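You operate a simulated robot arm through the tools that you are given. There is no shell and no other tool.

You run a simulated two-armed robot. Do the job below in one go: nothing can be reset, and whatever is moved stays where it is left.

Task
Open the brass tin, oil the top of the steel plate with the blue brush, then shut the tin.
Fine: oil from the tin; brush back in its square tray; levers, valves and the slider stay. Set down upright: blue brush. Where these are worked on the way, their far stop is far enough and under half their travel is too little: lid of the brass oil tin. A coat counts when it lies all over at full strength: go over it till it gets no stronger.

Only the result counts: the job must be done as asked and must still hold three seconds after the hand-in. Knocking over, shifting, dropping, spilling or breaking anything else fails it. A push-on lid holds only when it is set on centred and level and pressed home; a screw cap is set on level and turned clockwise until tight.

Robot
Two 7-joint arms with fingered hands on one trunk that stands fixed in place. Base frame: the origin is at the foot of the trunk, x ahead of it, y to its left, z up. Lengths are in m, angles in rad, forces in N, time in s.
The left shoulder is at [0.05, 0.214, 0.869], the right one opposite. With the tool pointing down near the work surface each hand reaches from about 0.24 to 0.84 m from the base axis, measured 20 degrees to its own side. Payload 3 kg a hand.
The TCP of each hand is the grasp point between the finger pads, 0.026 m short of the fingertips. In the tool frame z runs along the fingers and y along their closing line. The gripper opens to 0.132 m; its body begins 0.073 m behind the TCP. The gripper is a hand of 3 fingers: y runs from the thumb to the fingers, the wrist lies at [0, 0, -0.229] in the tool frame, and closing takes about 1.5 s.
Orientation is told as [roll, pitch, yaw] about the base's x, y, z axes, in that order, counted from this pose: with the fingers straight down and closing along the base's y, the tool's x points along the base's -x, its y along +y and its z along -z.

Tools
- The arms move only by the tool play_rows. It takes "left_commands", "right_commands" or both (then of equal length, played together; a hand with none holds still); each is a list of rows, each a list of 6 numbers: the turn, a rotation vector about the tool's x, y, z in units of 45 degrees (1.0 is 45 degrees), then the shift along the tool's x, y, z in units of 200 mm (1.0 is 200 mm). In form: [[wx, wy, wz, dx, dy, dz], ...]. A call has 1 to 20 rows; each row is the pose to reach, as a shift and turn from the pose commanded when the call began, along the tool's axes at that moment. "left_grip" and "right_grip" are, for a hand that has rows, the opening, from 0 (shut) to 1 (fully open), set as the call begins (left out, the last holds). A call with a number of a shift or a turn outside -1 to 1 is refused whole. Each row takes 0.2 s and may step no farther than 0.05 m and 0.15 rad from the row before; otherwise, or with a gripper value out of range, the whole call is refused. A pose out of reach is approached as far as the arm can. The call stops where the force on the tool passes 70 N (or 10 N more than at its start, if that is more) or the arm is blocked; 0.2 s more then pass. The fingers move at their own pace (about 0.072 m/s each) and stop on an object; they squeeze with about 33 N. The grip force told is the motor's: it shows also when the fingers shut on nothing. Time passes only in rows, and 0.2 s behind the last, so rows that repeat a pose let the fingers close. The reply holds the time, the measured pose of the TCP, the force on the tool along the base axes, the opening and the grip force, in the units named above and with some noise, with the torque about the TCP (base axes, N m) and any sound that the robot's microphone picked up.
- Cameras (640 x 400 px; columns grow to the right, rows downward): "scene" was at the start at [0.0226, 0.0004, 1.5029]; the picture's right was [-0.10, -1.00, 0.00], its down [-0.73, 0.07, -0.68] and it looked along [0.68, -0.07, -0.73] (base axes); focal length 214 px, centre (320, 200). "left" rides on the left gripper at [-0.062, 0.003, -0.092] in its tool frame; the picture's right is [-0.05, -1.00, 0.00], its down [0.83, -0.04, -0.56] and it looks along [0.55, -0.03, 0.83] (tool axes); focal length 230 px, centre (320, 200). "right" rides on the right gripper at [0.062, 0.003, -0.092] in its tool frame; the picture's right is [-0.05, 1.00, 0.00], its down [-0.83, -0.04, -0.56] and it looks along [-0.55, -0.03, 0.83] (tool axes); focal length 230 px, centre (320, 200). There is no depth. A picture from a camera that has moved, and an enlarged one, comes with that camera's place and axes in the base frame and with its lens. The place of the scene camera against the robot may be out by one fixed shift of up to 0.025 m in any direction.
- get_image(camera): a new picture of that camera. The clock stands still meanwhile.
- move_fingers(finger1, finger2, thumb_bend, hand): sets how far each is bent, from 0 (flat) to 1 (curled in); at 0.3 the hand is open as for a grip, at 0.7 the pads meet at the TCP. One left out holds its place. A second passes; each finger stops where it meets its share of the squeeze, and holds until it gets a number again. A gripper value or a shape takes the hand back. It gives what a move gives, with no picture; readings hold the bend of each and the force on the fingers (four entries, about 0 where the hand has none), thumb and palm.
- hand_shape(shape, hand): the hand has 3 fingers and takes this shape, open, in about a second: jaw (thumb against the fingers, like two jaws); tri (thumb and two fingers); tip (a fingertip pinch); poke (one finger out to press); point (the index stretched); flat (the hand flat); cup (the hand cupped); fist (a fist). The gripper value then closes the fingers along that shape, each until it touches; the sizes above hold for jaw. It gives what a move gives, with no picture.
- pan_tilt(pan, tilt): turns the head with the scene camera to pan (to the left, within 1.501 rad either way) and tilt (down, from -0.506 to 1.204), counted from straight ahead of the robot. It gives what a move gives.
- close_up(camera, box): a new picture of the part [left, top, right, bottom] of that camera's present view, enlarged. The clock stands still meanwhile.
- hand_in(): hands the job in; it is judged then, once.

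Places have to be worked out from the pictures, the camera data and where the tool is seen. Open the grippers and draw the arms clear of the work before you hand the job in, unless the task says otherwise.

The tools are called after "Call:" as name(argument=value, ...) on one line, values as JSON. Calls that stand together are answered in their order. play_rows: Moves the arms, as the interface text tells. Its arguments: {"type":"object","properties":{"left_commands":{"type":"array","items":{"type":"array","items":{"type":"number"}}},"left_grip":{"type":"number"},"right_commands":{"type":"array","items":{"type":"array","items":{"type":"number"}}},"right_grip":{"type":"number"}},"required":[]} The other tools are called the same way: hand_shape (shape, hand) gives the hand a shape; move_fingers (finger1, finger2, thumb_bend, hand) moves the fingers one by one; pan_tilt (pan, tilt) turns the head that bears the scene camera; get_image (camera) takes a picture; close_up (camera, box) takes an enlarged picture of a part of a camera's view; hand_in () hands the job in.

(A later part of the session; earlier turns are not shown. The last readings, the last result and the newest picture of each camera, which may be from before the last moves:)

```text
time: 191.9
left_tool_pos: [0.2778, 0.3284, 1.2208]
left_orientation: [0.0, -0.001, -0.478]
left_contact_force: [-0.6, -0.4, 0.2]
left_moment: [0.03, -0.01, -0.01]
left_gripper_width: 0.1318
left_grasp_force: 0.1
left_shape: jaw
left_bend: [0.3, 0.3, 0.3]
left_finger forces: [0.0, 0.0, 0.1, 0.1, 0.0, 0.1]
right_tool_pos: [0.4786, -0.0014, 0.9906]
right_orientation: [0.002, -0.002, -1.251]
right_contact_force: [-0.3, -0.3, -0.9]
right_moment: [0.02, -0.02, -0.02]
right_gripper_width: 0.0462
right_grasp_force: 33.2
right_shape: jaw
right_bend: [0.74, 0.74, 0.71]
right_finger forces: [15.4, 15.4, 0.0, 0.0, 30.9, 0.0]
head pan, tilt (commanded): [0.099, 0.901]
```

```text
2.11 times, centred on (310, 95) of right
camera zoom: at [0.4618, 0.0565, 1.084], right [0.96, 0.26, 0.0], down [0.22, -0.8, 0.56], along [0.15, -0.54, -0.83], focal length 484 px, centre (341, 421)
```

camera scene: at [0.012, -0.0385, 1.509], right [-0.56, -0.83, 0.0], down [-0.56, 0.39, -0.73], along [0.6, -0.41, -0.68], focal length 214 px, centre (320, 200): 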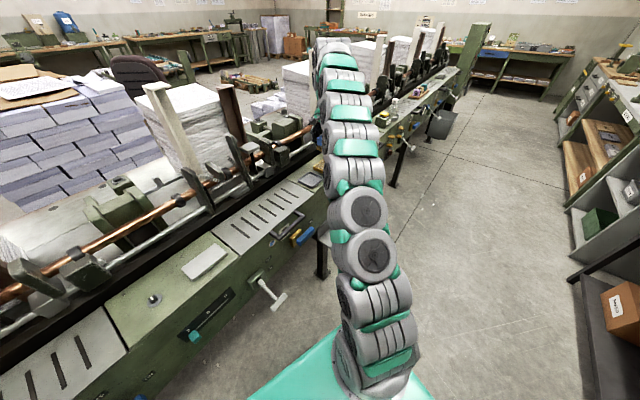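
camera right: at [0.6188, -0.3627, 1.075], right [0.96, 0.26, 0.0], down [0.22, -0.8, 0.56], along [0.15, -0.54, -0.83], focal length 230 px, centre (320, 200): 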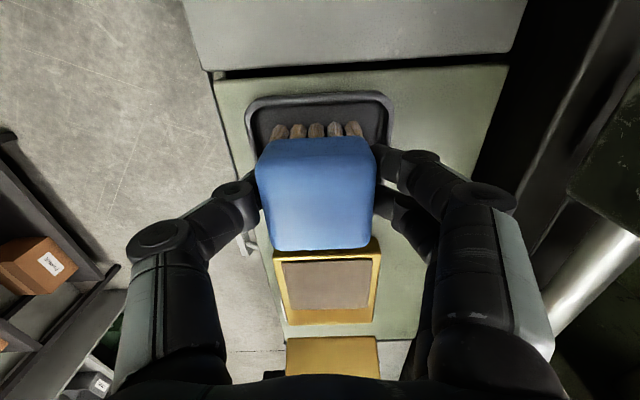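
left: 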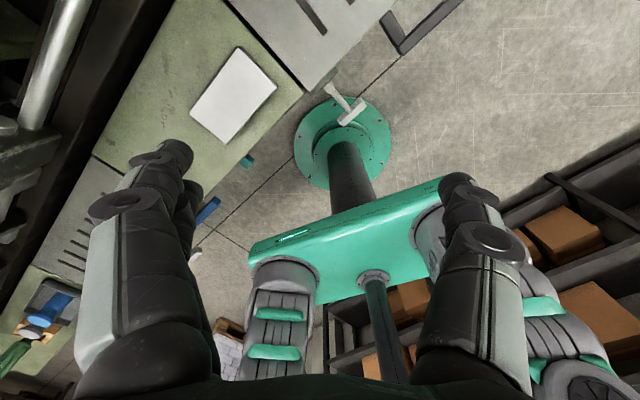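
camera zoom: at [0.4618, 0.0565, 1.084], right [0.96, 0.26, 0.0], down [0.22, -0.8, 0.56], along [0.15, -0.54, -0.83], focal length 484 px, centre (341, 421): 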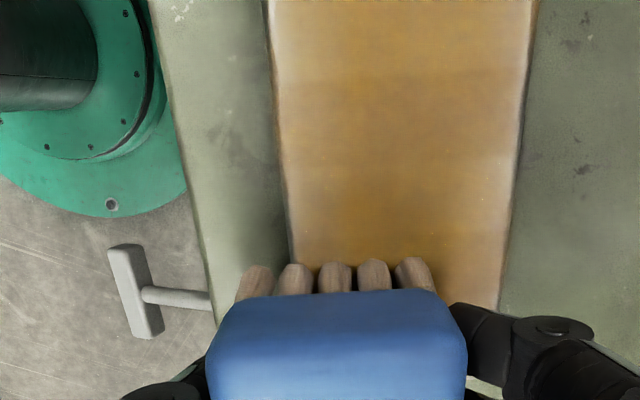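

The brush is just above the plate. I lower to about 10 N.

Call:
play_rows(right_commands=[[0, 0, 0, 0, 0, 0.005], [0, 0, 0, 0, 0, 0.005]])

Call:
play_rows(right_commands=[[0, 0, 0, 0, 0, 0.004], [0, 0, 0, 0, 0, 0.004]])

```text
time: 192.5
left_tool_pos: [0.2783, 0.3277, 1.2195]
left_orientation: [0.001, 0.0, -0.479]
left_contact_force: [0.6, -1.0, -0.2]
left_moment: [-0.02, 0.0, 0.04]
left_gripper_width: 0.1321
left_grasp_force: 0.0
left_shape: jaw
left_bend: [0.3, 0.3, 0.3]
left_finger forces: [0.0, 0.0, 0.0, 0.0, 0.1, 0.1]
right_tool_pos: [0.4785, -0.0034, 0.9902]
right_orientation: [-0.002, -0.003, -1.252]
right_contact_force: [0.4, 0.2, -0.1]
right_moment: [0.03, 0.03, 0.01]
right_gripper_width: 0.0461
right_grasp_force: 33.3
right_shape: jaw
right_bend: [0.74, 0.74, 0.71]
right_finger forces: [15.4, 15.5, 0.0, 0.0, 30.9, 0.0]
head pan, tilt (commanded): [0.099, 0.901]
```

```text
time: 193.1
left_tool_pos: [0.2788, 0.3287, 1.2202]
left_orientation: [0.001, -0.001, -0.478]
left_contact_force: [0.2, 0.6, 0.0]
left_moment: [0.02, 0.03, -0.02]
left_gripper_width: 0.1317
left_grasp_force: 0.0
left_shape: jaw
left_bend: [0.3, 0.3, 0.3]
left_finger forces: [0.1, 0.0, 0.1, 0.1, 0.0, 0.1]
right_tool_pos: [0.4791, -0.0024, 0.9885]
right_orientation: [0.001, -0.002, -1.252]
right_contact_force: [-2.4, -0.9, 9.7]
right_moment: [0.03, -0.08, -0.01]
right_gripper_width: 0.0463
right_grasp_force: 33.2
right_shape: jaw
right_bend: [0.74, 0.74, 0.71]
right_finger forces: [15.5, 15.5, 0.0, 0.0, 33.0, 0.1]
head pan, tilt (commanded): [0.099, 0.901]
```

10 N. I coat the right end crosswise with fresh oil, both corners, and start along the far lane.

Call:
play_rows(right_commands=[[0, 0, 0, -0.06, -0.05, 0], [0, 0, 0, -0.06, 0.02, 0], [0, 0, 0, -0.06, 0.09, 0], [0, 0, 0, -0.06, 0.16, 0], [0, 0, 0, -0.06, 0.2, 0], [0, 0, 0, 0, 0.2, 0], [0, 0, 0, 0, 0.14, 0], [0, 0, 0, 0, 0.07, 0], [0, 0, 0, 0, 0, 0], [0, 0, 0, 0, -0.05, 0], [0, 0, 0, -0.06, -0.05, 0], [0, 0, 0, -0.06, 0.02, 0], [0, 0, 0, -0.06, 0.09, 0], [0, 0, 0, -0.06, 0.16, 0], [0, 0, 0, -0.03, 0.2, 0], [0, 0, 0, 0.04, 0.2, 0], [0, 0, 0, 0.11, 0.2, 0], [0, 0, 0, 0.18, 0.2, 0], [0, 0, 0, 0.18, 0.13, 0], [0, 0, 0, 0.11, 0.13, 0]])

Call:
close_up(camera="right", box=[200, 0, 420, 190])

```text
time: 197.3
left_tool_pos: [0.2788, 0.3283, 1.2203]
left_orientation: [0.0, -0.001, -0.48]
left_contact_force: [0.1, -0.3, 0.8]
left_moment: [0.01, 0.03, -0.01]
left_gripper_width: 0.1318
left_grasp_force: 0.1
left_shape: jaw
left_bend: [0.3, 0.3, 0.3]
left_finger forces: [0.0, 0.1, 0.0, 0.0, 0.0, 0.1]
right_tool_pos: [0.4952, 0.0277, 0.9888]
right_orientation: [0.001, -0.001, -1.253]
right_contact_force: [-1.3, 3.4, 8.2]
right_moment: [0.07, -0.07, 0.04]
right_gripper_width: 0.0463
right_grasp_force: 33.1
right_shape: jaw
right_bend: [0.74, 0.74, 0.71]
right_finger forces: [16.5, 16.6, 0.0, 0.0, 33.3, 0.1]
head pan, tilt (commanded): [0.099, 0.901]
```

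```text
2.11 times, centred on (310, 95) of right
camera zoom: at [0.4796, 0.0863, 1.0809], right [0.96, 0.26, 0.0], down [0.22, -0.8, 0.56], along [0.15, -0.54, -0.83], focal length 484 px, centre (341, 421)
```

zoom: 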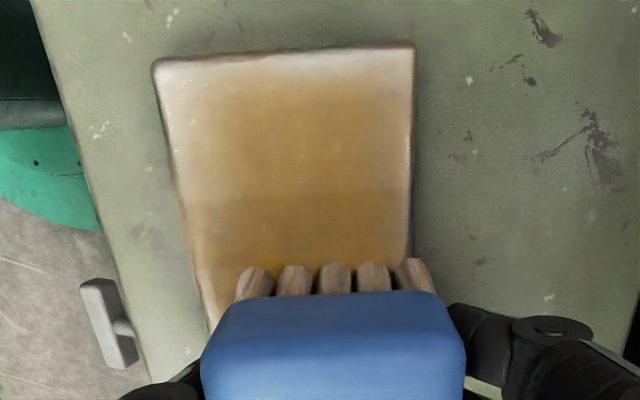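

Still 8 N. I continue along the far lane to the left end and coat that end crosswise twice.

Call:
play_rows(right_commands=[[0, 0, 0, 0.07, 0.06, 0], [0, 0, 0, 0.14, 0.06, 0], [0, 0, 0, 0.21, 0.06, 0], [0, 0, 0, 0.28, 0.06, 0], [0, 0, 0, 0.35, 0.06, 0], [0, 0, 0, 0.37, 0, 0], [0, 0, 0, 0.37, -0.07, 0], [0, 0, 0, 0.37, -0.13, 0], [0, 0, 0, 0.37, -0.19, 0], [0, 0, 0, 0.31, -0.19, 0], [0, 0, 0, 0.31, -0.12, 0], [0, 0, 0, 0.31, -0.05, 0], [0, 0, 0, 0.31, 0.02, 0], [0, 0, 0, 0.31, 0.06, 0], [0, 0, 0, 0.37, 0.06, 0], [0, 0, 0, 0.37, 0, 0], [0, 0, 0, 0.37, -0.07, 0], [0, 0, 0, 0.37, -0.13, 0], [0, 0, 0, 0.37, -0.19, 0], [0, 0, 0, 0.3, -0.19, 0]])

```text
time: 201.5
left_tool_pos: [0.2775, 0.3297, 1.2196]
left_orientation: [-0.001, 0.001, -0.479]
left_contact_force: [-0.5, 0.7, 0.0]
left_moment: [0.0, 0.01, 0.04]
left_gripper_width: 0.1321
left_grasp_force: 0.1
left_shape: jaw
left_bend: [0.3, 0.3, 0.3]
left_finger forces: [0.0, 0.1, 0.0, 0.1, 0.1, 0.0]
right_tool_pos: [0.4414, 0.0712, 0.9899]
right_orientation: [0.002, -0.002, -1.253]
right_contact_force: [0.2, -0.5, -1.2]
right_moment: [-0.01, 0.01, 0.01]
right_gripper_width: 0.0462
right_grasp_force: 32.7
right_shape: jaw
right_bend: [0.74, 0.74, 0.71]
right_finger forces: [16.0, 15.8, 0.0, 0.0, 32.0, 0.1]
head pan, tilt (commanded): [0.099, 0.901]
```

Contact is lost here at the front left corner. I lower in small steps to restore it.

Call:
play_rows(right_commands=[[0, 0, 0, 0, 0.03, 0.004], [0, 0, 0, 0, 0.04, 0.004]])

Call:
play_rows(right_commands=[[0, 0, 0, 0, 0, 0.003], [0, 0, 0, 0, 0, 0.003]])

```text
time: 202.1
left_tool_pos: [0.2784, 0.3275, 1.2201]
left_orientation: [0.0, 0.0, -0.479]
left_contact_force: [0.1, 0.7, 0.5]
left_moment: [0.02, -0.02, -0.03]
left_gripper_width: 0.1321
left_grasp_force: 0.1
left_shape: jaw
left_bend: [0.3, 0.3, 0.3]
left_finger forces: [0.0, 0.0, 0.1, 0.0, 0.1, 0.0]
right_tool_pos: [0.4481, 0.0735, 0.9879]
right_orientation: [0.001, -0.001, -1.253]
right_contact_force: [-1.9, -1.3, 5.6]
right_moment: [0.0, -0.07, -0.02]
right_gripper_width: 0.0461
right_grasp_force: 33.3
right_shape: jaw
right_bend: [0.74, 0.74, 0.71]
right_finger forces: [15.5, 15.5, 0.0, 0.1, 33.1, 0.0]
head pan, tilt (commanded): [0.099, 0.901]
```

```text
time: 202.7
left_tool_pos: [0.2774, 0.3293, 1.2198]
left_orientation: [-0.001, 0.001, -0.478]
left_contact_force: [0.6, -0.2, 0.7]
left_moment: [-0.01, -0.03, 0.02]
left_gripper_width: 0.132
left_grasp_force: 0.1
left_shape: jaw
left_bend: [0.3, 0.3, 0.3]
left_finger forces: [0.0, 0.0, 0.0, 0.0, 0.0, 0.0]
right_tool_pos: [0.4484, 0.0728, 0.988]
right_orientation: [0.0, -0.002, -1.252]
right_contact_force: [-2.1, -1.7, 10.6]
right_moment: [0.0, -0.08, 0.02]
right_gripper_width: 0.0464
right_grasp_force: 33.3
right_shape: jaw
right_bend: [0.74, 0.74, 0.71]
right_finger forces: [15.7, 15.7, 0.0, 0.1, 33.4, 0.0]
head pan, tilt (commanded): [0.099, 0.901]
```

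10 N again. I scrub the front left corner and left end, then start along the front lane.

Call:
play_rows(right_commands=[[0, 0, 0, 0.06, 0, 0], [0, 0, 0, 0.06, -0.05, 0], [0, 0, 0, 0, -0.05, 0], [0, 0, 0, -0.06, -0.05, 0], [0, 0, 0, -0.06, 0, 0], [0, 0, 0, 0, 0, 0], [0, 0, 0, 0.06, 0, 0], [0, 0, 0, 0.06, 0.07, 0], [0, 0, 0, 0.06, 0.14, 0], [0, 0, 0, 0.06, 0.2, 0], [0, 0, 0, 0, 0.2, 0], [0, 0, 0, 0, 0.13, 0], [0, 0, 0, 0, 0.06, 0], [0, 0, 0, 0, 0, 0], [0, 0, 0, -0.07, 0, 0], [0, 0, 0, -0.14, 0, 0], [0, 0, 0, -0.14, -0.05, 0], [0, 0, 0, -0.07, -0.05, 0], [0, 0, 0, -0.14, -0.05, 0], [0, 0, 0, -0.21, -0.03, 0]])

```text
time: 206.9
left_tool_pos: [0.278, 0.3293, 1.2203]
left_orientation: [-0.001, 0.0, -0.478]
left_contact_force: [0.2, -0.6, 0.1]
left_moment: [-0.01, 0.02, 0.0]
left_gripper_width: 0.132
left_grasp_force: 0.0
left_shape: jaw
left_bend: [0.3, 0.3, 0.3]
left_finger forces: [0.0, 0.0, 0.0, 0.1, 0.1, 0.0]
right_tool_pos: [0.4558, 0.0337, 0.9859]
right_orientation: [0.002, -0.001, -1.251]
right_contact_force: [-5.9, 5.8, 23.7]
right_moment: [0.14, 0.02, -0.02]
right_gripper_width: 0.0466
right_grasp_force: 33.3
right_shape: jaw
right_bend: [0.75, 0.75, 0.71]
right_finger forces: [16.7, 16.9, 0.0, 0.1, 36.2, 0.0]
head pan, tilt (commanded): [0.099, 0.901]
```

24 N here — a bit much; I ease up 0.8 mm and go along the front lane to the right end, then back and forth along the middle lanes.

Call:
play_rows(right_commands=[[0, 0, 0, -0.07, 0, -0.004], [0, 0, 0, -0.14, 0, -0.004], [0, 0, 0, -0.21, 0, -0.004], [0, 0, 0, -0.25, 0, -0.004], [0, 0, 0, -0.25, 0.06, -0.004], [0, 0, 0, -0.19, 0.06, -0.004], [0, 0, 0, -0.12, 0.06, -0.004], [0, 0, 0, -0.05, 0.06, -0.004], [0, 0, 0, 0.02, 0.06, -0.004], [0, 0, 0, 0.09, 0.06, -0.004], [0, 0, 0, 0.16, 0.06, -0.004], [0, 0, 0, 0.22, 0.06, -0.004], [0, 0, 0, 0.22, 0.12, -0.004], [0, 0, 0, 0.16, 0.12, -0.004], [0, 0, 0, 0.09, 0.12, -0.004], [0, 0, 0, 0.02, 0.12, -0.004], [0, 0, 0, -0.05, 0.12, -0.004], [0, 0, 0, -0.12, 0.12, -0.004], [0, 0, 0, -0.19, 0.12, -0.004], [0, 0, 0, -0.25, 0.12, -0.004]])

Call:
close_up(camera="right", box=[200, 0, 420, 190])

Call:
close_up(camera="scene", box=[295, 155, 359, 205])

```text
time: 211.1
left_tool_pos: [0.2791, 0.3279, 1.2206]
left_orientation: [0.0, 0.001, -0.479]
left_contact_force: [-0.8, 0.2, 0.2]
left_moment: [0.02, 0.0, -0.01]
left_gripper_width: 0.1319
left_grasp_force: 0.0
left_shape: jaw
left_bend: [0.3, 0.3, 0.3]
left_finger forces: [0.0, 0.0, 0.1, 0.0, 0.0, 0.0]
right_tool_pos: [0.4952, -0.0074, 0.9888]
right_orientation: [-0.001, -0.002, -1.255]
right_contact_force: [0.3, 0.0, -0.5]
right_moment: [0.04, 0.0, -0.02]
right_gripper_width: 0.0464
right_grasp_force: 33.0
right_shape: jaw
right_bend: [0.74, 0.74, 0.71]
right_finger forces: [15.7, 15.7, 0.1, 0.1, 31.5, 0.1]
head pan, tilt (commanded): [0.099, 0.901]
```

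```text
2.11 times, centred on (310, 95) of right
camera zoom: at [0.4788, 0.0512, 1.0806], right [0.96, 0.26, 0.0], down [0.22, -0.8, 0.56], along [0.15, -0.54, -0.83], focal length 484 px, centre (341, 421)
```

zoom: 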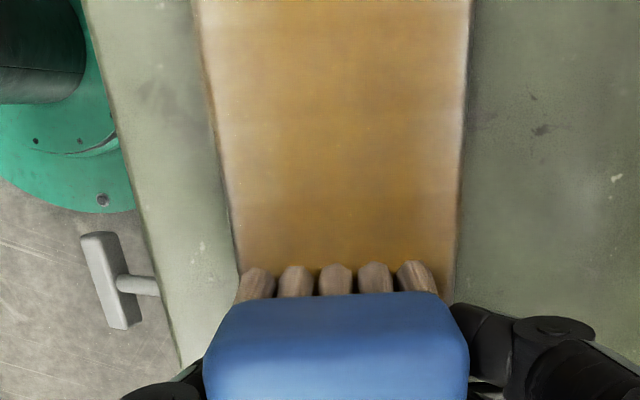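

```text
8.00 times, centred on (327, 180) of scene
camera zoom: at [0.0187, 0.0158, 1.4971], right [0.1, -1.0, 0.0], down [-0.78, -0.08, -0.62], along [0.62, 0.06, -0.78], focal length 1716 px, centre (264, 360)
```

zoom: 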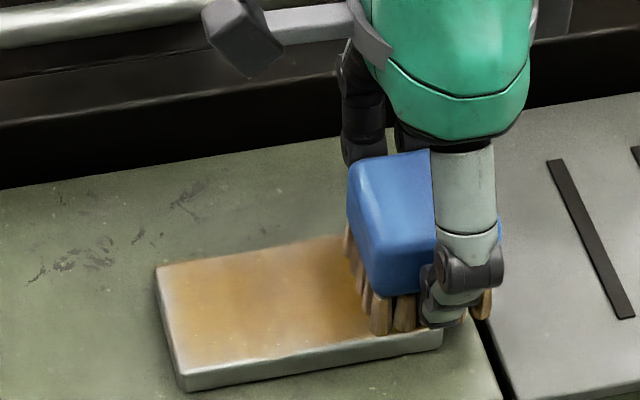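

From this angle the coat now looks even right to the edges. I lift off and survey it once more from a lower-gloss position.

Call:
play_rows(right_commands=[[0, 0, 0, 0, 0, -0.06], [0, 0, 0, 0.02, -0.03, -0.22], [0, 0, 0, 0.05, -0.07, -0.42], [0, 0, 0, 0.08, -0.11, -0.62], [0, 0, 0, 0.09, -0.15, -0.82], [0, 0, 0, 0.09, -0.15, -1.0]])

Call:
close_up(camera="right", box=[270, 0, 370, 130])

Call:
close_up(camera="scene", box=[306, 176, 346, 204])

```text
time: 212.5
left_tool_pos: [0.278, 0.3288, 1.2216]
left_orientation: [0.001, 0.0, -0.478]
left_contact_force: [0.6, 0.1, -0.2]
left_moment: [-0.01, -0.01, -0.02]
left_gripper_width: 0.1319
left_grasp_force: 0.2
left_shape: jaw
left_bend: [0.3, 0.3, 0.3]
left_finger forces: [0.0, 0.0, 0.0, 0.0, 0.1, 0.1]
right_tool_pos: [0.4586, 0.0001, 1.1869]
right_orientation: [-0.001, -0.003, -1.252]
right_contact_force: [-0.4, -0.3, -1.0]
right_moment: [0.02, 0.0, 0.01]
right_gripper_width: 0.0465
right_grasp_force: 33.3
right_shape: jaw
right_bend: [0.74, 0.74, 0.71]
right_finger forces: [15.7, 15.6, 0.0, 0.1, 31.3, 0.0]
head pan, tilt (commanded): [0.099, 0.901]
```

```text
3.08 times, centred on (320, 65) of right
camera zoom: at [0.4431, 0.0593, 1.279], right [0.96, 0.26, 0.0], down [0.22, -0.8, 0.56], along [0.15, -0.54, -0.83], focal length 708 px, centre (320, 615)
```

zoom: 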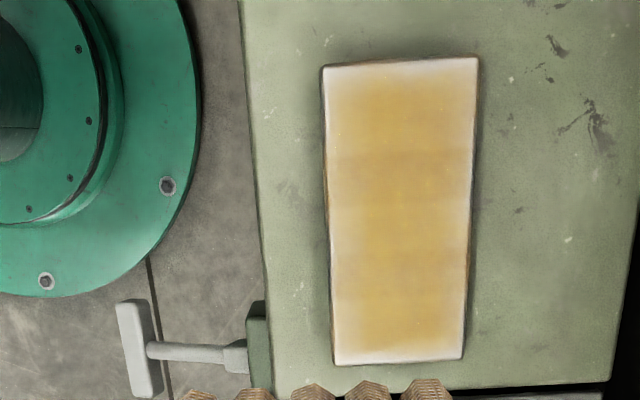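

```text
14.29 times, centred on (326, 190) of scene
camera zoom: at [0.0187, 0.0158, 1.4971], right [0.1, -1.0, 0.0], down [-0.78, -0.08, -0.62], along [0.62, 0.06, -0.78], focal length 3064 px, centre (234, 343)
```

zoom: 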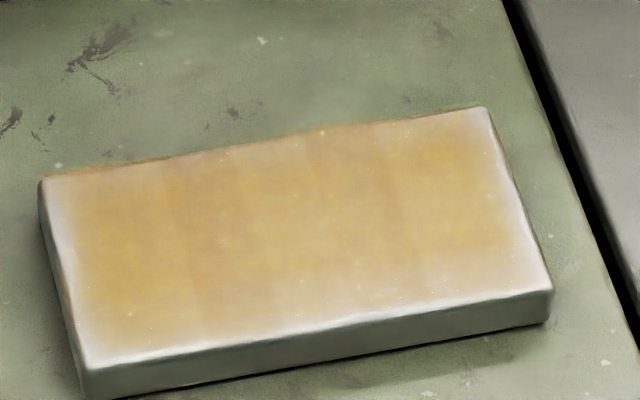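

The picture is unchanged from before this last full pass, which suggests the coat has reached its limit. I compare using the very crop I took after the first coat.

Call:
close_up(camera="scene", box=[290, 165, 370, 215])

Call:
close_up(camera="scene", box=[300, 170, 350, 205])

```text
8.00 times, centred on (330, 190) of scene
camera zoom: at [0.0187, 0.0158, 1.4971], right [0.1, -1.0, 0.0], down [-0.78, -0.08, -0.62], along [0.62, 0.06, -0.78], focal length 1716 px, centre (240, 280)
```

zoom: 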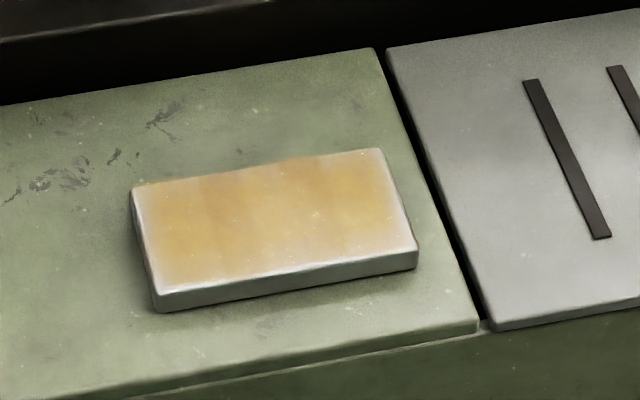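

```text
11.43 times, centred on (325, 188) of scene
camera zoom: at [0.0187, 0.0158, 1.4971], right [0.1, -1.0, 0.0], down [-0.78, -0.08, -0.62], along [0.62, 0.06, -0.78], focal length 2451 px, centre (263, 343)
```

zoom: 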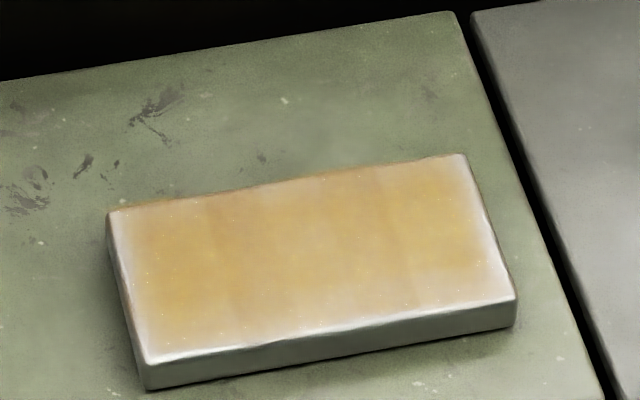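

Bands and tone are identical to the earlier survey despite fresh oil and many passes, so the coat gets no stronger; the narrow light rim is the same on all sides and comes from gloss at the edges. I now return the brush to its tray.

Call:
play_rows(right_commands=[[0, 0, 0, -0.15, 0.03, 0.06], [0, 0, 0, -0.32, 0.06, 0.15], [0, 0, 0, -0.5, 0.09, 0.26], [0, 0, 0, -0.68, 0.12, 0.38], [0, 0, 0, -0.84, 0.15, 0.5], [0, 0, 0, -1.0, 0.165, 0.56]])

Call:
play_rows(right_commands=[[0, 0, 0, -0.17, 0, 0], [0, 0, 0, -0.34, 0, 0], [0, 0, 0, -0.51, 0, 0], [0, 0, 0, -0.68, 0, 0], [0, 0, 0, -0.84, 0, 0], [0, 0, 0, -1.0, 0, 0]])

Call:
play_rows(right_commands=[[0, 0, 0, -0.12, 0, 0], [0, 0, 0, -0.22, 0, 0], [0, 0, 0, -0.28, 0, 0], [0, 0, 0, -0.28, 0, 0]])

Call:
pan_tilt(pan=-0.6, tilt=0.75)

Call:
get_image(camera="right")

Call:
close_up(camera="scene", box=[270, 110, 382, 190])

```text
time: 213.9
left_tool_pos: [0.2794, 0.3284, 1.2203]
left_orientation: [-0.001, -0.001, -0.477]
left_contact_force: [-1.0, 0.1, -0.2]
left_moment: [0.0, 0.02, 0.0]
left_gripper_width: 0.1318
left_grasp_force: 0.1
left_shape: jaw
left_bend: [0.3, 0.3, 0.3]
left_finger forces: [0.0, 0.0, 0.0, 0.1, 0.0, 0.1]
right_tool_pos: [0.5542, -0.1784, 1.0763]
right_orientation: [0.0, -0.002, -1.252]
right_contact_force: [0.1, 0.3, 0.4]
right_moment: [0.04, 0.05, 0.03]
right_gripper_width: 0.0465
right_grasp_force: 33.7
right_shape: jaw
right_bend: [0.74, 0.74, 0.71]
right_finger forces: [15.5, 15.5, 0.0, 0.0, 31.2, 0.0]
head pan, tilt (commanded): [0.099, 0.901]
```

```text
time: 215.3
left_tool_pos: [0.279, 0.3298, 1.2214]
left_orientation: [0.0, -0.002, -0.478]
left_contact_force: [-0.5, 0.8, 0.3]
left_moment: [0.01, -0.04, -0.04]
left_gripper_width: 0.1321
left_grasp_force: 0.0
left_shape: jaw
left_bend: [0.3, 0.3, 0.3]
left_finger forces: [0.0, 0.0, 0.0, 0.0, 0.0, 0.1]
right_tool_pos: [0.6193, -0.3699, 1.0769]
right_orientation: [0.005, -0.003, -1.254]
right_contact_force: [0.2, 0.1, -0.6]
right_moment: [0.03, -0.02, 0.0]
right_gripper_width: 0.0464
right_grasp_force: 33.3
right_shape: jaw
right_bend: [0.74, 0.74, 0.71]
right_finger forces: [15.5, 15.5, 0.0, 0.1, 30.9, 0.0]
head pan, tilt (commanded): [0.099, 0.901]
```

```text
time: 216.3
left_tool_pos: [0.2784, 0.3282, 1.2207]
left_orientation: [0.001, 0.001, -0.476]
left_contact_force: [0.8, 0.0, -0.2]
left_moment: [-0.01, 0.0, -0.02]
left_gripper_width: 0.1322
left_grasp_force: 0.0
left_shape: jaw
left_bend: [0.3, 0.3, 0.3]
left_finger forces: [0.0, 0.2, 0.0, 0.1, 0.0, 0.0]
right_tool_pos: [0.6367, -0.4221, 1.077]
right_orientation: [0.002, -0.001, -1.251]
right_contact_force: [0.6, -0.5, -0.3]
right_moment: [-0.02, -0.03, 0.01]
right_gripper_width: 0.0462
right_grasp_force: 33.1
right_shape: jaw
right_bend: [0.74, 0.74, 0.71]
right_finger forces: [15.5, 15.4, 0.0, 0.0, 30.8, 0.0]
head pan, tilt (commanded): [0.099, 0.901]
```

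```text
time: 217.4
left_tool_pos: [0.2784, 0.3283, 1.2199]
left_orientation: [0.0, -0.001, -0.477]
left_contact_force: [-0.3, 0.2, -0.4]
left_moment: [0.0, 0.0, 0.0]
left_gripper_width: 0.1318
left_grasp_force: 0.0
left_shape: jaw
left_bend: [0.3, 0.3, 0.3]
left_finger forces: [0.0, 0.0, 0.0, 0.1, 0.1, 0.1]
right_tool_pos: [0.6355, -0.4222, 1.0779]
right_orientation: [0.001, -0.001, -1.252]
right_contact_force: [-0.1, -0.3, -0.6]
right_moment: [-0.02, -0.01, 0.03]
right_gripper_width: 0.0464
right_grasp_force: 32.7
right_shape: jaw
right_bend: [0.74, 0.74, 0.71]
right_finger forces: [15.6, 15.5, 0.0, 0.1, 30.9, 0.2]
head pan, tilt (commanded): [-0.6, 0.75]
```

```text
taken
camera right: at [0.6196, -0.3629, 1.1694], right [0.96, 0.26, 0.0], down [0.22, -0.8, 0.56], along [0.15, -0.54, -0.83], focal length 230 px, centre (320, 200)
```

right: 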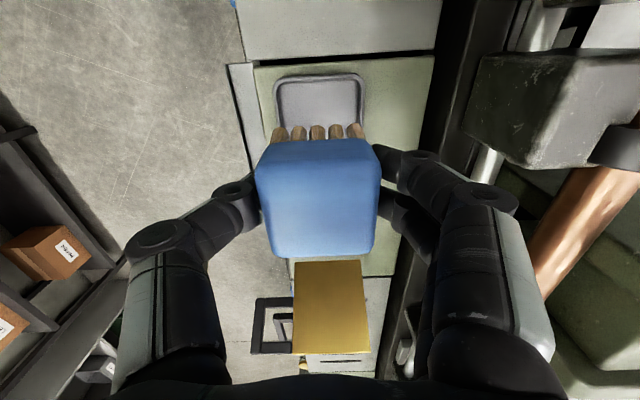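

```text
5.00 times, centred on (326, 150) of scene
camera zoom: at [0.012, -0.0385, 1.509], right [-0.56, -0.83, 0.0], down [-0.56, 0.38, -0.73], along [0.6, -0.41, -0.68], focal length 1072 px, centre (290, 450)
```

zoom: 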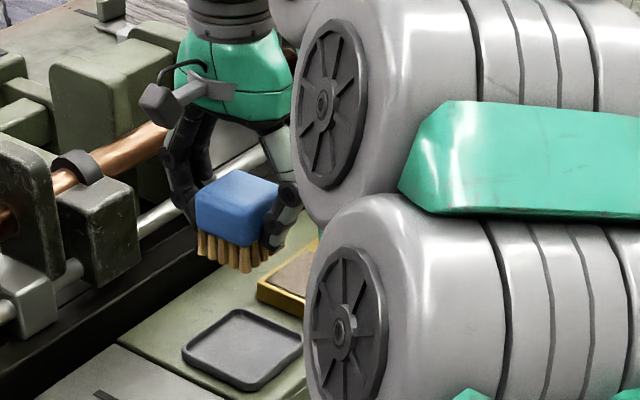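

Over the tray. I lower to just above the floor and feel for it.

Call:
play_rows(right_commands=[[0, 0, 0, 0, 0, 0.1], [0, 0, 0, 0, 0, 0.22], [0, 0, 0, 0, 0, 0.33], [0, 0, 0, 0, 0, 0.41], [0, 0, 0, 0, 0, 0.45], [0, 0, 0, 0, 0, 0.45]])

Call:
play_rows(right_commands=[[0, 0, 0, 0, 0, 0.01], [0, 0, 0, 0, 0, 0.015], [0, 0, 0, 0, 0, 0.015]])

Call:
get_image(camera="right")

```text
time: 218.8
left_tool_pos: [0.279, 0.3302, 1.2206]
left_orientation: [0.001, 0.001, -0.478]
left_contact_force: [-1.0, -0.3, -0.2]
left_moment: [0.0, -0.03, 0.0]
left_gripper_width: 0.132
left_grasp_force: 0.1
left_shape: jaw
left_bend: [0.3, 0.3, 0.3]
left_finger forces: [0.0, 0.0, 0.0, 0.0, 0.1, 0.0]
right_tool_pos: [0.6359, -0.4249, 0.9865]
right_orientation: [0.001, -0.001, -1.254]
right_contact_force: [-0.1, 0.1, 0.0]
right_moment: [-0.01, 0.01, -0.02]
right_gripper_width: 0.0463
right_grasp_force: 32.9
right_shape: jaw
right_bend: [0.74, 0.74, 0.71]
right_finger forces: [15.5, 15.5, 0.0, 0.0, 31.1, 0.0]
head pan, tilt (commanded): [-0.6, 0.75]
```

```text
time: 219.6
left_tool_pos: [0.2787, 0.3284, 1.2207]
left_orientation: [0.0, -0.001, -0.477]
left_contact_force: [-1.1, 0.2, -0.5]
left_moment: [0.04, 0.01, -0.01]
left_gripper_width: 0.1321
left_grasp_force: 0.0
left_shape: jaw
left_bend: [0.3, 0.3, 0.3]
left_finger forces: [0.0, 0.0, 0.0, 0.0, 0.1, 0.0]
right_tool_pos: [0.6354, -0.4235, 0.983]
right_orientation: [0.0, -0.004, -1.253]
right_contact_force: [-0.2, -0.4, -0.2]
right_moment: [-0.01, -0.01, -0.02]
right_gripper_width: 0.0462
right_grasp_force: 33.2
right_shape: jaw
right_bend: [0.74, 0.74, 0.71]
right_finger forces: [15.5, 15.4, 0.0, 0.1, 30.9, 0.0]
head pan, tilt (commanded): [-0.6, 0.75]
```

```text
taken
camera right: at [0.619, -0.3642, 1.0765], right [0.96, 0.26, 0.0], down [0.22, -0.8, 0.56], along [0.15, -0.54, -0.83], focal length 230 px, centre (320, 200)
```

right: 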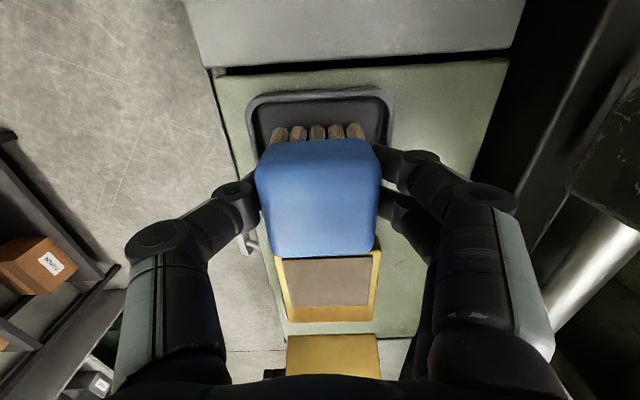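

Not touching yet. Continue in 1–1.5 mm steps.

Call:
play_rows(right_commands=[[0, 0, 0, 0, 0, 0.0075], [0, 0, 0, 0, 0, 0.0075]])

Call:
play_rows(right_commands=[[0, 0, 0, 0, 0, 0.006], [0, 0, 0, 0, 0, 0.006]])

Call:
play_rows(right_commands=[[0, 0, 0, 0, 0, 0.005], [0, 0, 0, 0, 0, 0.005]])

```text
time: 220.2
left_tool_pos: [0.2786, 0.3284, 1.221]
left_orientation: [0.0, 0.0, -0.478]
left_contact_force: [-0.3, -0.7, 0.3]
left_moment: [0.03, 0.0, 0.01]
left_gripper_width: 0.1321
left_grasp_force: 0.0
left_shape: jaw
left_bend: [0.3, 0.3, 0.3]
left_finger forces: [0.1, 0.0, 0.0, 0.0, 0.0, 0.0]
right_tool_pos: [0.6342, -0.4234, 0.9823]
right_orientation: [0.0, -0.001, -1.254]
right_contact_force: [0.9, 0.8, -0.4]
right_moment: [-0.03, 0.04, 0.04]
right_gripper_width: 0.0464
right_grasp_force: 33.3
right_shape: jaw
right_bend: [0.74, 0.74, 0.71]
right_finger forces: [15.5, 15.5, 0.0, 0.0, 31.1, 0.1]
head pan, tilt (commanded): [-0.6, 0.75]
```

```text
time: 220.8
left_tool_pos: [0.2778, 0.3292, 1.2195]
left_orientation: [0.001, 0.0, -0.478]
left_contact_force: [-0.5, 0.6, 0.3]
left_moment: [0.01, 0.02, 0.0]
left_gripper_width: 0.1318
left_grasp_force: 0.1
left_shape: jaw
left_bend: [0.3, 0.3, 0.3]
left_finger forces: [0.0, 0.1, 0.0, 0.1, 0.0, 0.0]
right_tool_pos: [0.6357, -0.4241, 0.9811]
right_orientation: [-0.001, -0.001, -1.252]
right_contact_force: [0.3, 0.1, 0.1]
right_moment: [-0.03, 0.01, 0.01]
right_gripper_width: 0.046
right_grasp_force: 32.8
right_shape: jaw
right_bend: [0.74, 0.74, 0.71]
right_finger forces: [15.5, 15.5, 0.1, 0.0, 31.0, 0.0]
head pan, tilt (commanded): [-0.6, 0.75]
```

```text
time: 221.4
left_tool_pos: [0.2797, 0.3288, 1.2205]
left_orientation: [-0.001, 0.0, -0.478]
left_contact_force: [-0.6, 0.4, -0.2]
left_moment: [0.03, -0.03, -0.01]
left_gripper_width: 0.1318
left_grasp_force: 0.1
left_shape: jaw
left_bend: [0.3, 0.3, 0.3]
left_finger forces: [0.0, 0.1, 0.0, 0.0, 0.1, 0.0]
right_tool_pos: [0.636, -0.4238, 0.9795]
right_orientation: [-0.001, -0.002, -1.253]
right_contact_force: [0.1, -0.3, -0.4]
right_moment: [0.04, -0.02, 0.03]
right_gripper_width: 0.0462
right_grasp_force: 33.2
right_shape: jaw
right_bend: [0.74, 0.74, 0.71]
right_finger forces: [15.6, 15.5, 0.1, 0.0, 31.0, 0.0]
head pan, tilt (commanded): [-0.6, 0.75]
```

Still free; three more 1 mm steps with readings.

Call:
play_rows(right_commands=[[0, 0, 0, 0, 0, 0.005], [0, 0, 0, 0, 0, 0.005]])

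Call:
play_rows(right_commands=[[0, 0, 0, 0, 0, 0.005], [0, 0, 0, 0, 0, 0.005]])

Call:
play_rows(right_commands=[[0, 0, 0, 0, 0, 0.005], [0, 0, 0, 0, 0, 0.005]])

```text
time: 222.0
left_tool_pos: [0.2785, 0.3288, 1.2205]
left_orientation: [0.0, 0.0, -0.477]
left_contact_force: [0.0, 0.0, 0.3]
left_moment: [0.01, -0.03, 0.0]
left_gripper_width: 0.1317
left_grasp_force: 0.1
left_shape: jaw
left_bend: [0.3, 0.3, 0.3]
left_finger forces: [0.0, 0.1, 0.1, 0.1, 0.1, 0.1]
right_tool_pos: [0.6353, -0.4237, 0.9795]
right_orientation: [0.0, -0.002, -1.254]
right_contact_force: [-0.8, 0.1, -0.3]
right_moment: [0.0, 0.0, -0.02]
right_gripper_width: 0.046
right_grasp_force: 32.8
right_shape: jaw
right_bend: [0.74, 0.74, 0.71]
right_finger forces: [15.4, 15.5, 0.0, 0.0, 31.1, 0.0]
head pan, tilt (commanded): [-0.6, 0.75]
```

```text
time: 222.6
left_tool_pos: [0.2784, 0.329, 1.2201]
left_orientation: [-0.002, -0.001, -0.479]
left_contact_force: [-0.3, 0.7, 0.5]
left_moment: [0.0, 0.0, 0.0]
left_gripper_width: 0.1322
left_grasp_force: 0.2
left_shape: jaw
left_bend: [0.3, 0.3, 0.3]
left_finger forces: [0.1, 0.1, 0.0, 0.0, 0.0, 0.1]
right_tool_pos: [0.6346, -0.4225, 0.9786]
right_orientation: [0.0, -0.003, -1.251]
right_contact_force: [0.1, -0.8, -0.8]
right_moment: [0.01, -0.02, -0.01]
right_gripper_width: 0.0464
right_grasp_force: 32.6
right_shape: jaw
right_bend: [0.74, 0.74, 0.71]
right_finger forces: [15.5, 15.4, 0.1, 0.1, 31.0, 0.1]
head pan, tilt (commanded): [-0.6, 0.75]
```

```text
time: 223.2
left_tool_pos: [0.2796, 0.3293, 1.2201]
left_orientation: [0.001, -0.001, -0.478]
left_contact_force: [0.5, -0.7, 0.1]
left_moment: [0.0, 0.02, -0.01]
left_gripper_width: 0.132
left_grasp_force: 0.0
left_shape: jaw
left_bend: [0.3, 0.3, 0.3]
left_finger forces: [0.1, 0.0, 0.0, 0.0, 0.0, 0.0]
right_tool_pos: [0.6351, -0.4222, 0.9772]
right_orientation: [0.003, -0.002, -1.25]
right_contact_force: [-0.5, 0.4, 5.3]
right_moment: [0.08, -0.13, 0.02]
right_gripper_width: 0.0461
right_grasp_force: 32.9
right_shape: jaw
right_bend: [0.74, 0.74, 0.71]
right_finger forces: [15.5, 15.5, 0.1, 0.1, 31.7, 0.1]
head pan, tilt (commanded): [-0.6, 0.75]
```

Contact, 5 N. I open the jaw in place, then draw the hand straight up and look.

Call:
play_rows(right_commands=[[0, 0, 0, 0, 0, -0.002], [0, 0, 0, 0, 0, -0.002], [0, 0, 0, 0, 0, -0.002], [0, 0, 0, 0, 0, -0.002], [0, 0, 0, 0, 0, -0.002], [0, 0, 0, 0, 0, -0.002]], right_grip=0.65)

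Call:
get_image(camera="right")

Call:
play_rows(right_commands=[[0, 0, 0, 0, 0, -0.04], [0, 0, 0, 0, 0, -0.12], [0, 0, 0, 0, 0, -0.24], [0, 0, 0, 0, 0, -0.38], [0, 0, 0, 0, 0, -0.5]])

Call:
get_image(camera="right")

Call:
close_up(camera="scene", box=[270, 120, 366, 190])

```text
time: 224.6
left_tool_pos: [0.2789, 0.328, 1.22]
left_orientation: [0.0, -0.001, -0.478]
left_contact_force: [0.6, -0.1, -0.6]
left_moment: [0.0, -0.01, 0.03]
left_gripper_width: 0.1316
left_grasp_force: 0.2
left_shape: jaw
left_bend: [0.3, 0.3, 0.3]
left_finger forces: [0.1, 0.0, 0.1, 0.0, 0.1, 0.0]
right_tool_pos: [0.6358, -0.4245, 0.9777]
right_orientation: [-0.001, -0.004, -1.252]
right_contact_force: [0.3, 0.7, 0.4]
right_moment: [-0.01, -0.01, 0.04]
right_gripper_width: 0.0857
right_grasp_force: 0.1
right_shape: jaw
right_bend: [0.7, 0.7, 0.68]
right_finger forces: [0.0, 0.1, 0.1, 0.0, 0.0, 0.0]
head pan, tilt (commanded): [-0.6, 0.75]
```

```text
taken
camera right: at [0.6187, -0.3642, 1.0704], right [0.96, 0.26, 0.0], down [0.22, -0.8, 0.56], along [0.15, -0.54, -0.83], focal length 230 px, centre (320, 200)
```

right: 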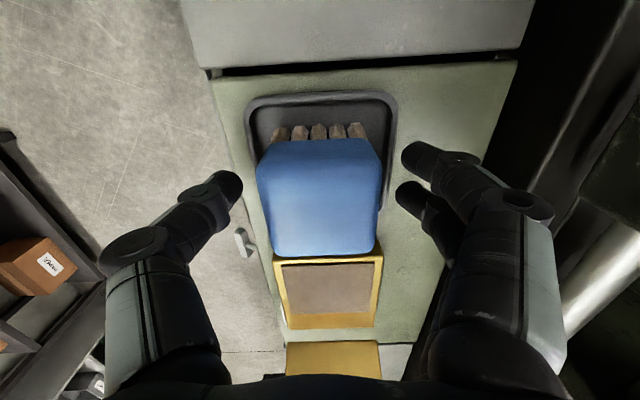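

```text
time: 225.8
left_tool_pos: [0.278, 0.3286, 1.2198]
left_orientation: [0.001, 0.0, -0.477]
left_contact_force: [-0.3, 0.8, 0.8]
left_moment: [-0.02, 0.0, -0.01]
left_gripper_width: 0.1317
left_grasp_force: 0.0
left_shape: jaw
left_bend: [0.3, 0.3, 0.3]
left_finger forces: [0.0, 0.0, 0.0, 0.0, 0.1, 0.0]
right_tool_pos: [0.6355, -0.4235, 1.0795]
right_orientation: [0.001, -0.001, -1.253]
right_contact_force: [-0.7, 0.6, 0.0]
right_moment: [-0.01, 0.03, 0.01]
right_gripper_width: 0.0853
right_grasp_force: 0.0
right_shape: jaw
right_bend: [0.7, 0.7, 0.68]
right_finger forces: [0.0, 0.0, 0.1, 0.0, 0.0, 0.0]
head pan, tilt (commanded): [-0.6, 0.75]
```

```text
taken
camera right: at [0.6185, -0.3638, 1.1714], right [0.96, 0.26, 0.0], down [0.22, -0.8, 0.56], along [0.15, -0.54, -0.83], focal length 230 px, centre (320, 200)
```

right: 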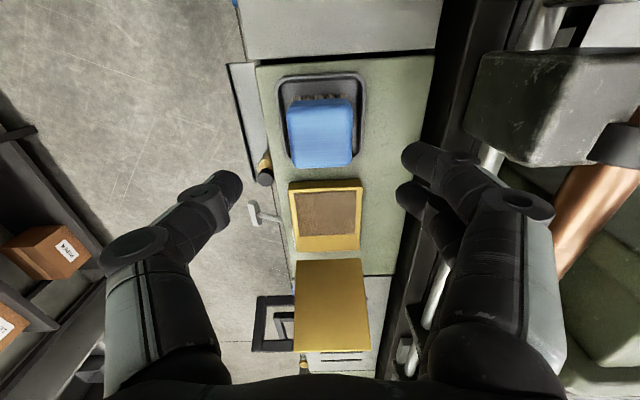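

```text
5.71 times, centred on (318, 155) of scene
camera zoom: at [0.012, -0.0385, 1.509], right [-0.56, -0.83, 0.0], down [-0.56, 0.39, -0.73], along [0.6, -0.41, -0.68], focal length 1226 px, centre (331, 457)
```

zoom: 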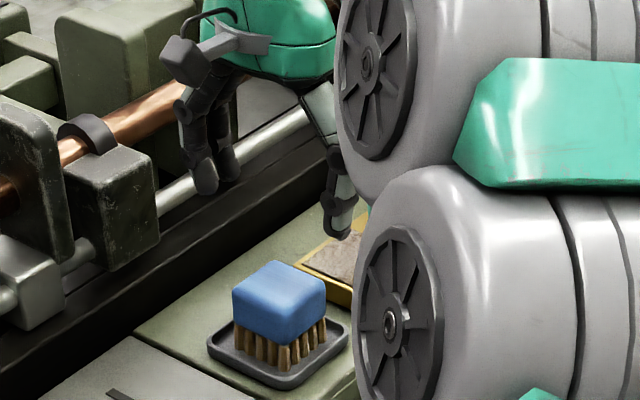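

The brush stands upright in its square tray. Now the lid: it leans at about 112–118°, hinged on the right side, so I'll go around to its back (−b side) with a closed hand pitched forward and push it over. First raise, close the jaw and pitch the hand.

Call:
play_rows(right_commands=[[0, 0, 0, 0, -0.04, -0.1], [0, 0, 0, -0.04, -0.1, -0.22], [0, 0, 0, -0.12, -0.16, -0.34], [0, 0, 0, -0.2, -0.22, -0.42], [0, 0, 0, -0.3, -0.25, -0.45], [0, 0, 0, -0.3, -0.25, -0.45]], right_grip=0.0)

Call:
play_rows(right_commands=[[-0.139, 0, 0, -0.07, 0, 0], [-0.278, 0, 0, -0.14, 0, 0], [-0.417, 0, 0, -0.21, 0, 0], [-0.556, 0, 0, -0.28, 0, 0], [-0.695, 0, 0, -0.35, 0, 0], [-0.834, 0, 0, -0.42, 0, 0], [-0.973, 0, 0, -0.5, 0, 0], [-0.973, 0, 0, -0.5, 0, 0]])

Call:
play_rows(right_commands=[[0, 0, 0, -0.12, -0.01, 0.04], [0, 0, 0, -0.24, -0.02, 0.09], [0, 0, 0, -0.36, -0.03, 0.13], [0, 0, 0, -0.472, -0.039, 0.171], [0, 0, 0, -0.472, -0.039, 0.171]])

Call:
get_image(camera="right")

Call:
close_up(camera="scene", box=[280, 110, 392, 180])

```text
time: 227.2
left_tool_pos: [0.2792, 0.3286, 1.2208]
left_orientation: [0.0, 0.001, -0.478]
left_contact_force: [0.5, -0.1, -0.5]
left_moment: [0.02, 0.03, 0.02]
left_gripper_width: 0.1318
left_grasp_force: 0.1
left_shape: jaw
left_bend: [0.3, 0.3, 0.3]
left_finger forces: [0.0, 0.0, 0.0, 0.1, 0.0, 0.1]
right_tool_pos: [0.6044, -0.4956, 1.166]
right_orientation: [0.0, -0.002, -1.252]
right_contact_force: [0.5, 1.2, -0.8]
right_moment: [0.01, 0.01, 0.03]
right_gripper_width: 0.0
right_grasp_force: 33.1
right_shape: jaw
right_bend: [0.68, 0.68, 0.74]
right_finger forces: [0.0, 0.0, 0.0, 0.1, 0.0, 0.1]
head pan, tilt (commanded): [-0.6, 0.75]
```

```text
time: 229.0
left_tool_pos: [0.2788, 0.3291, 1.2201]
left_orientation: [-0.001, 0.0, -0.479]
left_contact_force: [0.6, -0.6, 0.5]
left_moment: [0.02, 0.0, 0.0]
left_gripper_width: 0.1319
left_grasp_force: 0.2
left_shape: jaw
left_bend: [0.3, 0.3, 0.3]
left_finger forces: [0.1, 0.1, 0.0, 0.0, 0.0, 0.1]
right_tool_pos: [0.6384, -0.5887, 1.1676]
right_orientation: [0.767, -0.001, -1.253]
right_contact_force: [0.4, 0.1, 0.4]
right_moment: [0.0, 0.0, -0.02]
right_gripper_width: 0.0
right_grasp_force: 32.8
right_shape: jaw
right_bend: [0.68, 0.68, 0.74]
right_finger forces: [0.0, 0.0, 0.0, 0.0, 0.0, 0.0]
head pan, tilt (commanded): [-0.6, 0.75]
```

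```text
time: 230.2
left_tool_pos: [0.2788, 0.3278, 1.221]
left_orientation: [0.0, 0.0, -0.478]
left_contact_force: [-0.6, -1.1, 0.2]
left_moment: [0.0, 0.0, 0.01]
left_gripper_width: 0.1321
left_grasp_force: 0.1
left_shape: jaw
left_bend: [0.3, 0.3, 0.3]
left_finger forces: [0.0, 0.0, 0.0, 0.1, 0.0, 0.0]
right_tool_pos: [0.6838, -0.6746, 1.1385]
right_orientation: [0.765, -0.003, -1.252]
right_contact_force: [-0.7, -0.5, -0.6]
right_moment: [0.01, 0.01, -0.02]
right_gripper_width: 0.0
right_grasp_force: 32.9
right_shape: jaw
right_bend: [0.68, 0.68, 0.74]
right_finger forces: [0.1, 0.0, 0.0, 0.0, 0.1, 0.0]
head pan, tilt (commanded): [-0.6, 0.75]
```

```text
taken
camera right: at [0.606, -0.6366, 1.2079], right [0.7, 0.18, 0.69], down [-0.14, -0.92, 0.37], along [0.7, -0.35, -0.62], focal length 230 px, centre (320, 200)
```

right: 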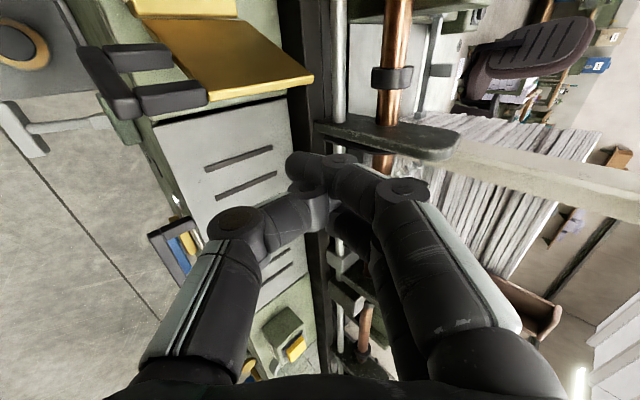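

```text
5.71 times, centred on (336, 145) of scene
camera zoom: at [0.012, -0.0385, 1.509], right [-0.56, -0.83, 0.0], down [-0.56, 0.39, -0.73], along [0.6, -0.41, -0.68], focal length 1226 px, centre (229, 514)
```

zoom: 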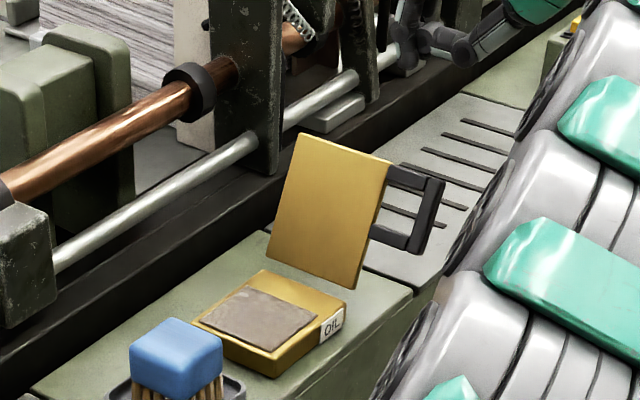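

The hand is behind the lid (lid top edge at b≈−0.181, z≈1.055; my fingers at b≈−0.22). I lower to z≈1.02.

Call:
play_rows(right_commands=[[0, 0, 0, 0, -0.07, 0.073], [0, 0, 0, 0, -0.14, 0.146], [0, 0, 0, 0, -0.21, 0.219], [0, 0, 0, 0, -0.28, 0.292], [0, 0, 0, 0, -0.35, 0.365], [0, 0, 0, 0, -0.41, 0.428], [0, 0, 0, 0, -0.41, 0.428]])

Call:
get_image(camera="right")

Call:
close_up(camera="scene", box=[290, 110, 386, 170])

```text
time: 231.8
left_tool_pos: [0.279, 0.3292, 1.2212]
left_orientation: [0.001, -0.001, -0.478]
left_contact_force: [-0.2, 0.3, 0.6]
left_moment: [-0.02, 0.0, 0.02]
left_gripper_width: 0.1316
left_grasp_force: 0.0
left_shape: jaw
left_bend: [0.3, 0.3, 0.3]
left_finger forces: [0.0, 0.0, 0.0, 0.1, 0.1, 0.0]
right_tool_pos: [0.684, -0.6736, 1.02]
right_orientation: [0.765, -0.001, -1.253]
right_contact_force: [0.3, 0.0, -0.2]
right_moment: [-0.01, 0.0, 0.05]
right_gripper_width: 0.0
right_grasp_force: 33.0
right_shape: jaw
right_bend: [0.68, 0.68, 0.74]
right_finger forces: [0.0, 0.0, 0.0, 0.0, 0.0, 0.0]
head pan, tilt (commanded): [-0.6, 0.75]
```

```text
taken
camera right: at [0.6068, -0.6363, 1.0898], right [0.7, 0.18, 0.69], down [-0.13, -0.92, 0.37], along [0.7, -0.35, -0.62], focal length 230 px, centre (320, 200)
```

right: 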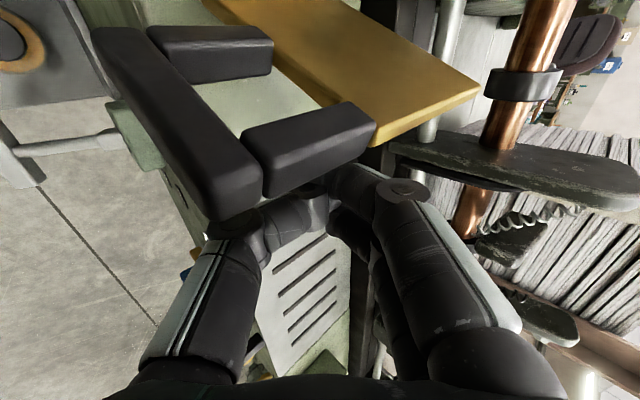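

```text
6.67 times, centred on (338, 140) of scene
camera zoom: at [0.012, -0.0385, 1.509], right [-0.56, -0.83, 0.0], down [-0.56, 0.39, -0.73], along [0.6, -0.41, -0.68], focal length 1430 px, centre (200, 600)
```

zoom: 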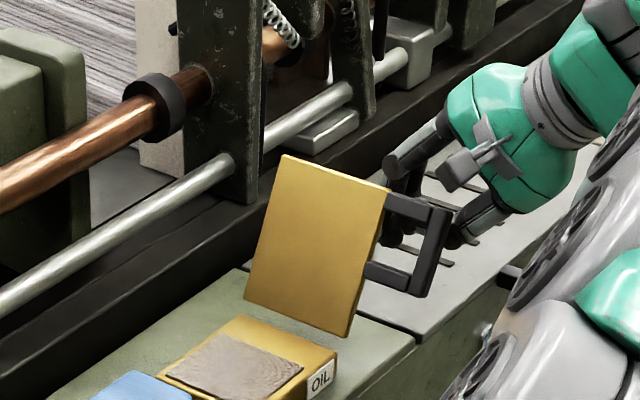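

The closed hand stands just behind the lid. I push it toward +b along the hinge arc to about vertical, in small rows.

Call:
play_rows(right_commands=[[0, 0, 0, 0.0675, 0, 0], [0, 0, 0, 0.1275, 0, 0], [0, 0, 0, 0.1775, 0.007, -0.007], [0, 0, 0, 0.2075, 0.021, -0.022], [0, 0, 0, 0.235, 0.033, -0.035], [0, 0, 0, 0.2675, 0.0425, -0.0444], [0, 0, 0, 0.2975, 0.052, -0.054]])

Call:
get_image(camera="right")

Call:
close_up(camera="scene", box=[290, 110, 386, 170])

```text
time: 233.4
left_tool_pos: [0.2784, 0.3281, 1.2198]
left_orientation: [-0.002, 0.0, -0.477]
left_contact_force: [0.1, -0.4, -0.4]
left_moment: [-0.01, -0.04, 0.0]
left_gripper_width: 0.1319
left_grasp_force: 0.2
left_shape: jaw
left_bend: [0.3, 0.3, 0.3]
left_finger forces: [0.0, 0.1, 0.1, 0.0, 0.1, 0.1]
right_tool_pos: [0.6655, -0.6197, 1.0352]
right_orientation: [0.767, -0.003, -1.254]
right_contact_force: [-0.1, -1.4, -0.9]
right_moment: [0.0, -0.04, -0.01]
right_gripper_width: 0.0001
right_grasp_force: 33.0
right_shape: jaw
right_bend: [0.68, 0.68, 0.74]
right_finger forces: [0.0, 0.0, 0.0, 0.1, 0.0, 0.0]
head pan, tilt (commanded): [-0.6, 0.75]
```

```text
taken
camera right: at [0.5876, -0.5799, 1.104], right [0.7, 0.18, 0.69], down [-0.14, -0.92, 0.37], along [0.7, -0.36, -0.62], focal length 230 px, centre (320, 200)
```

right: 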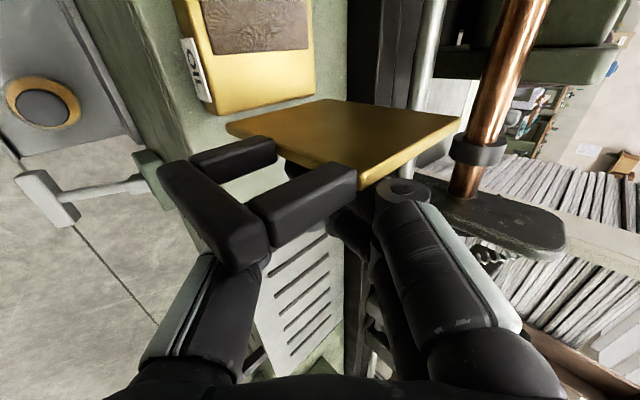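

```text
6.67 times, centred on (338, 140) of scene
camera zoom: at [0.012, -0.0385, 1.509], right [-0.56, -0.83, 0.0], down [-0.56, 0.39, -0.73], along [0.6, -0.41, -0.68], focal length 1430 px, centre (200, 600)
```

zoom: 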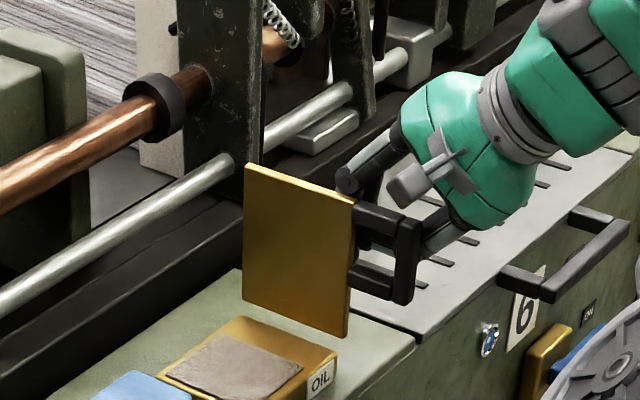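

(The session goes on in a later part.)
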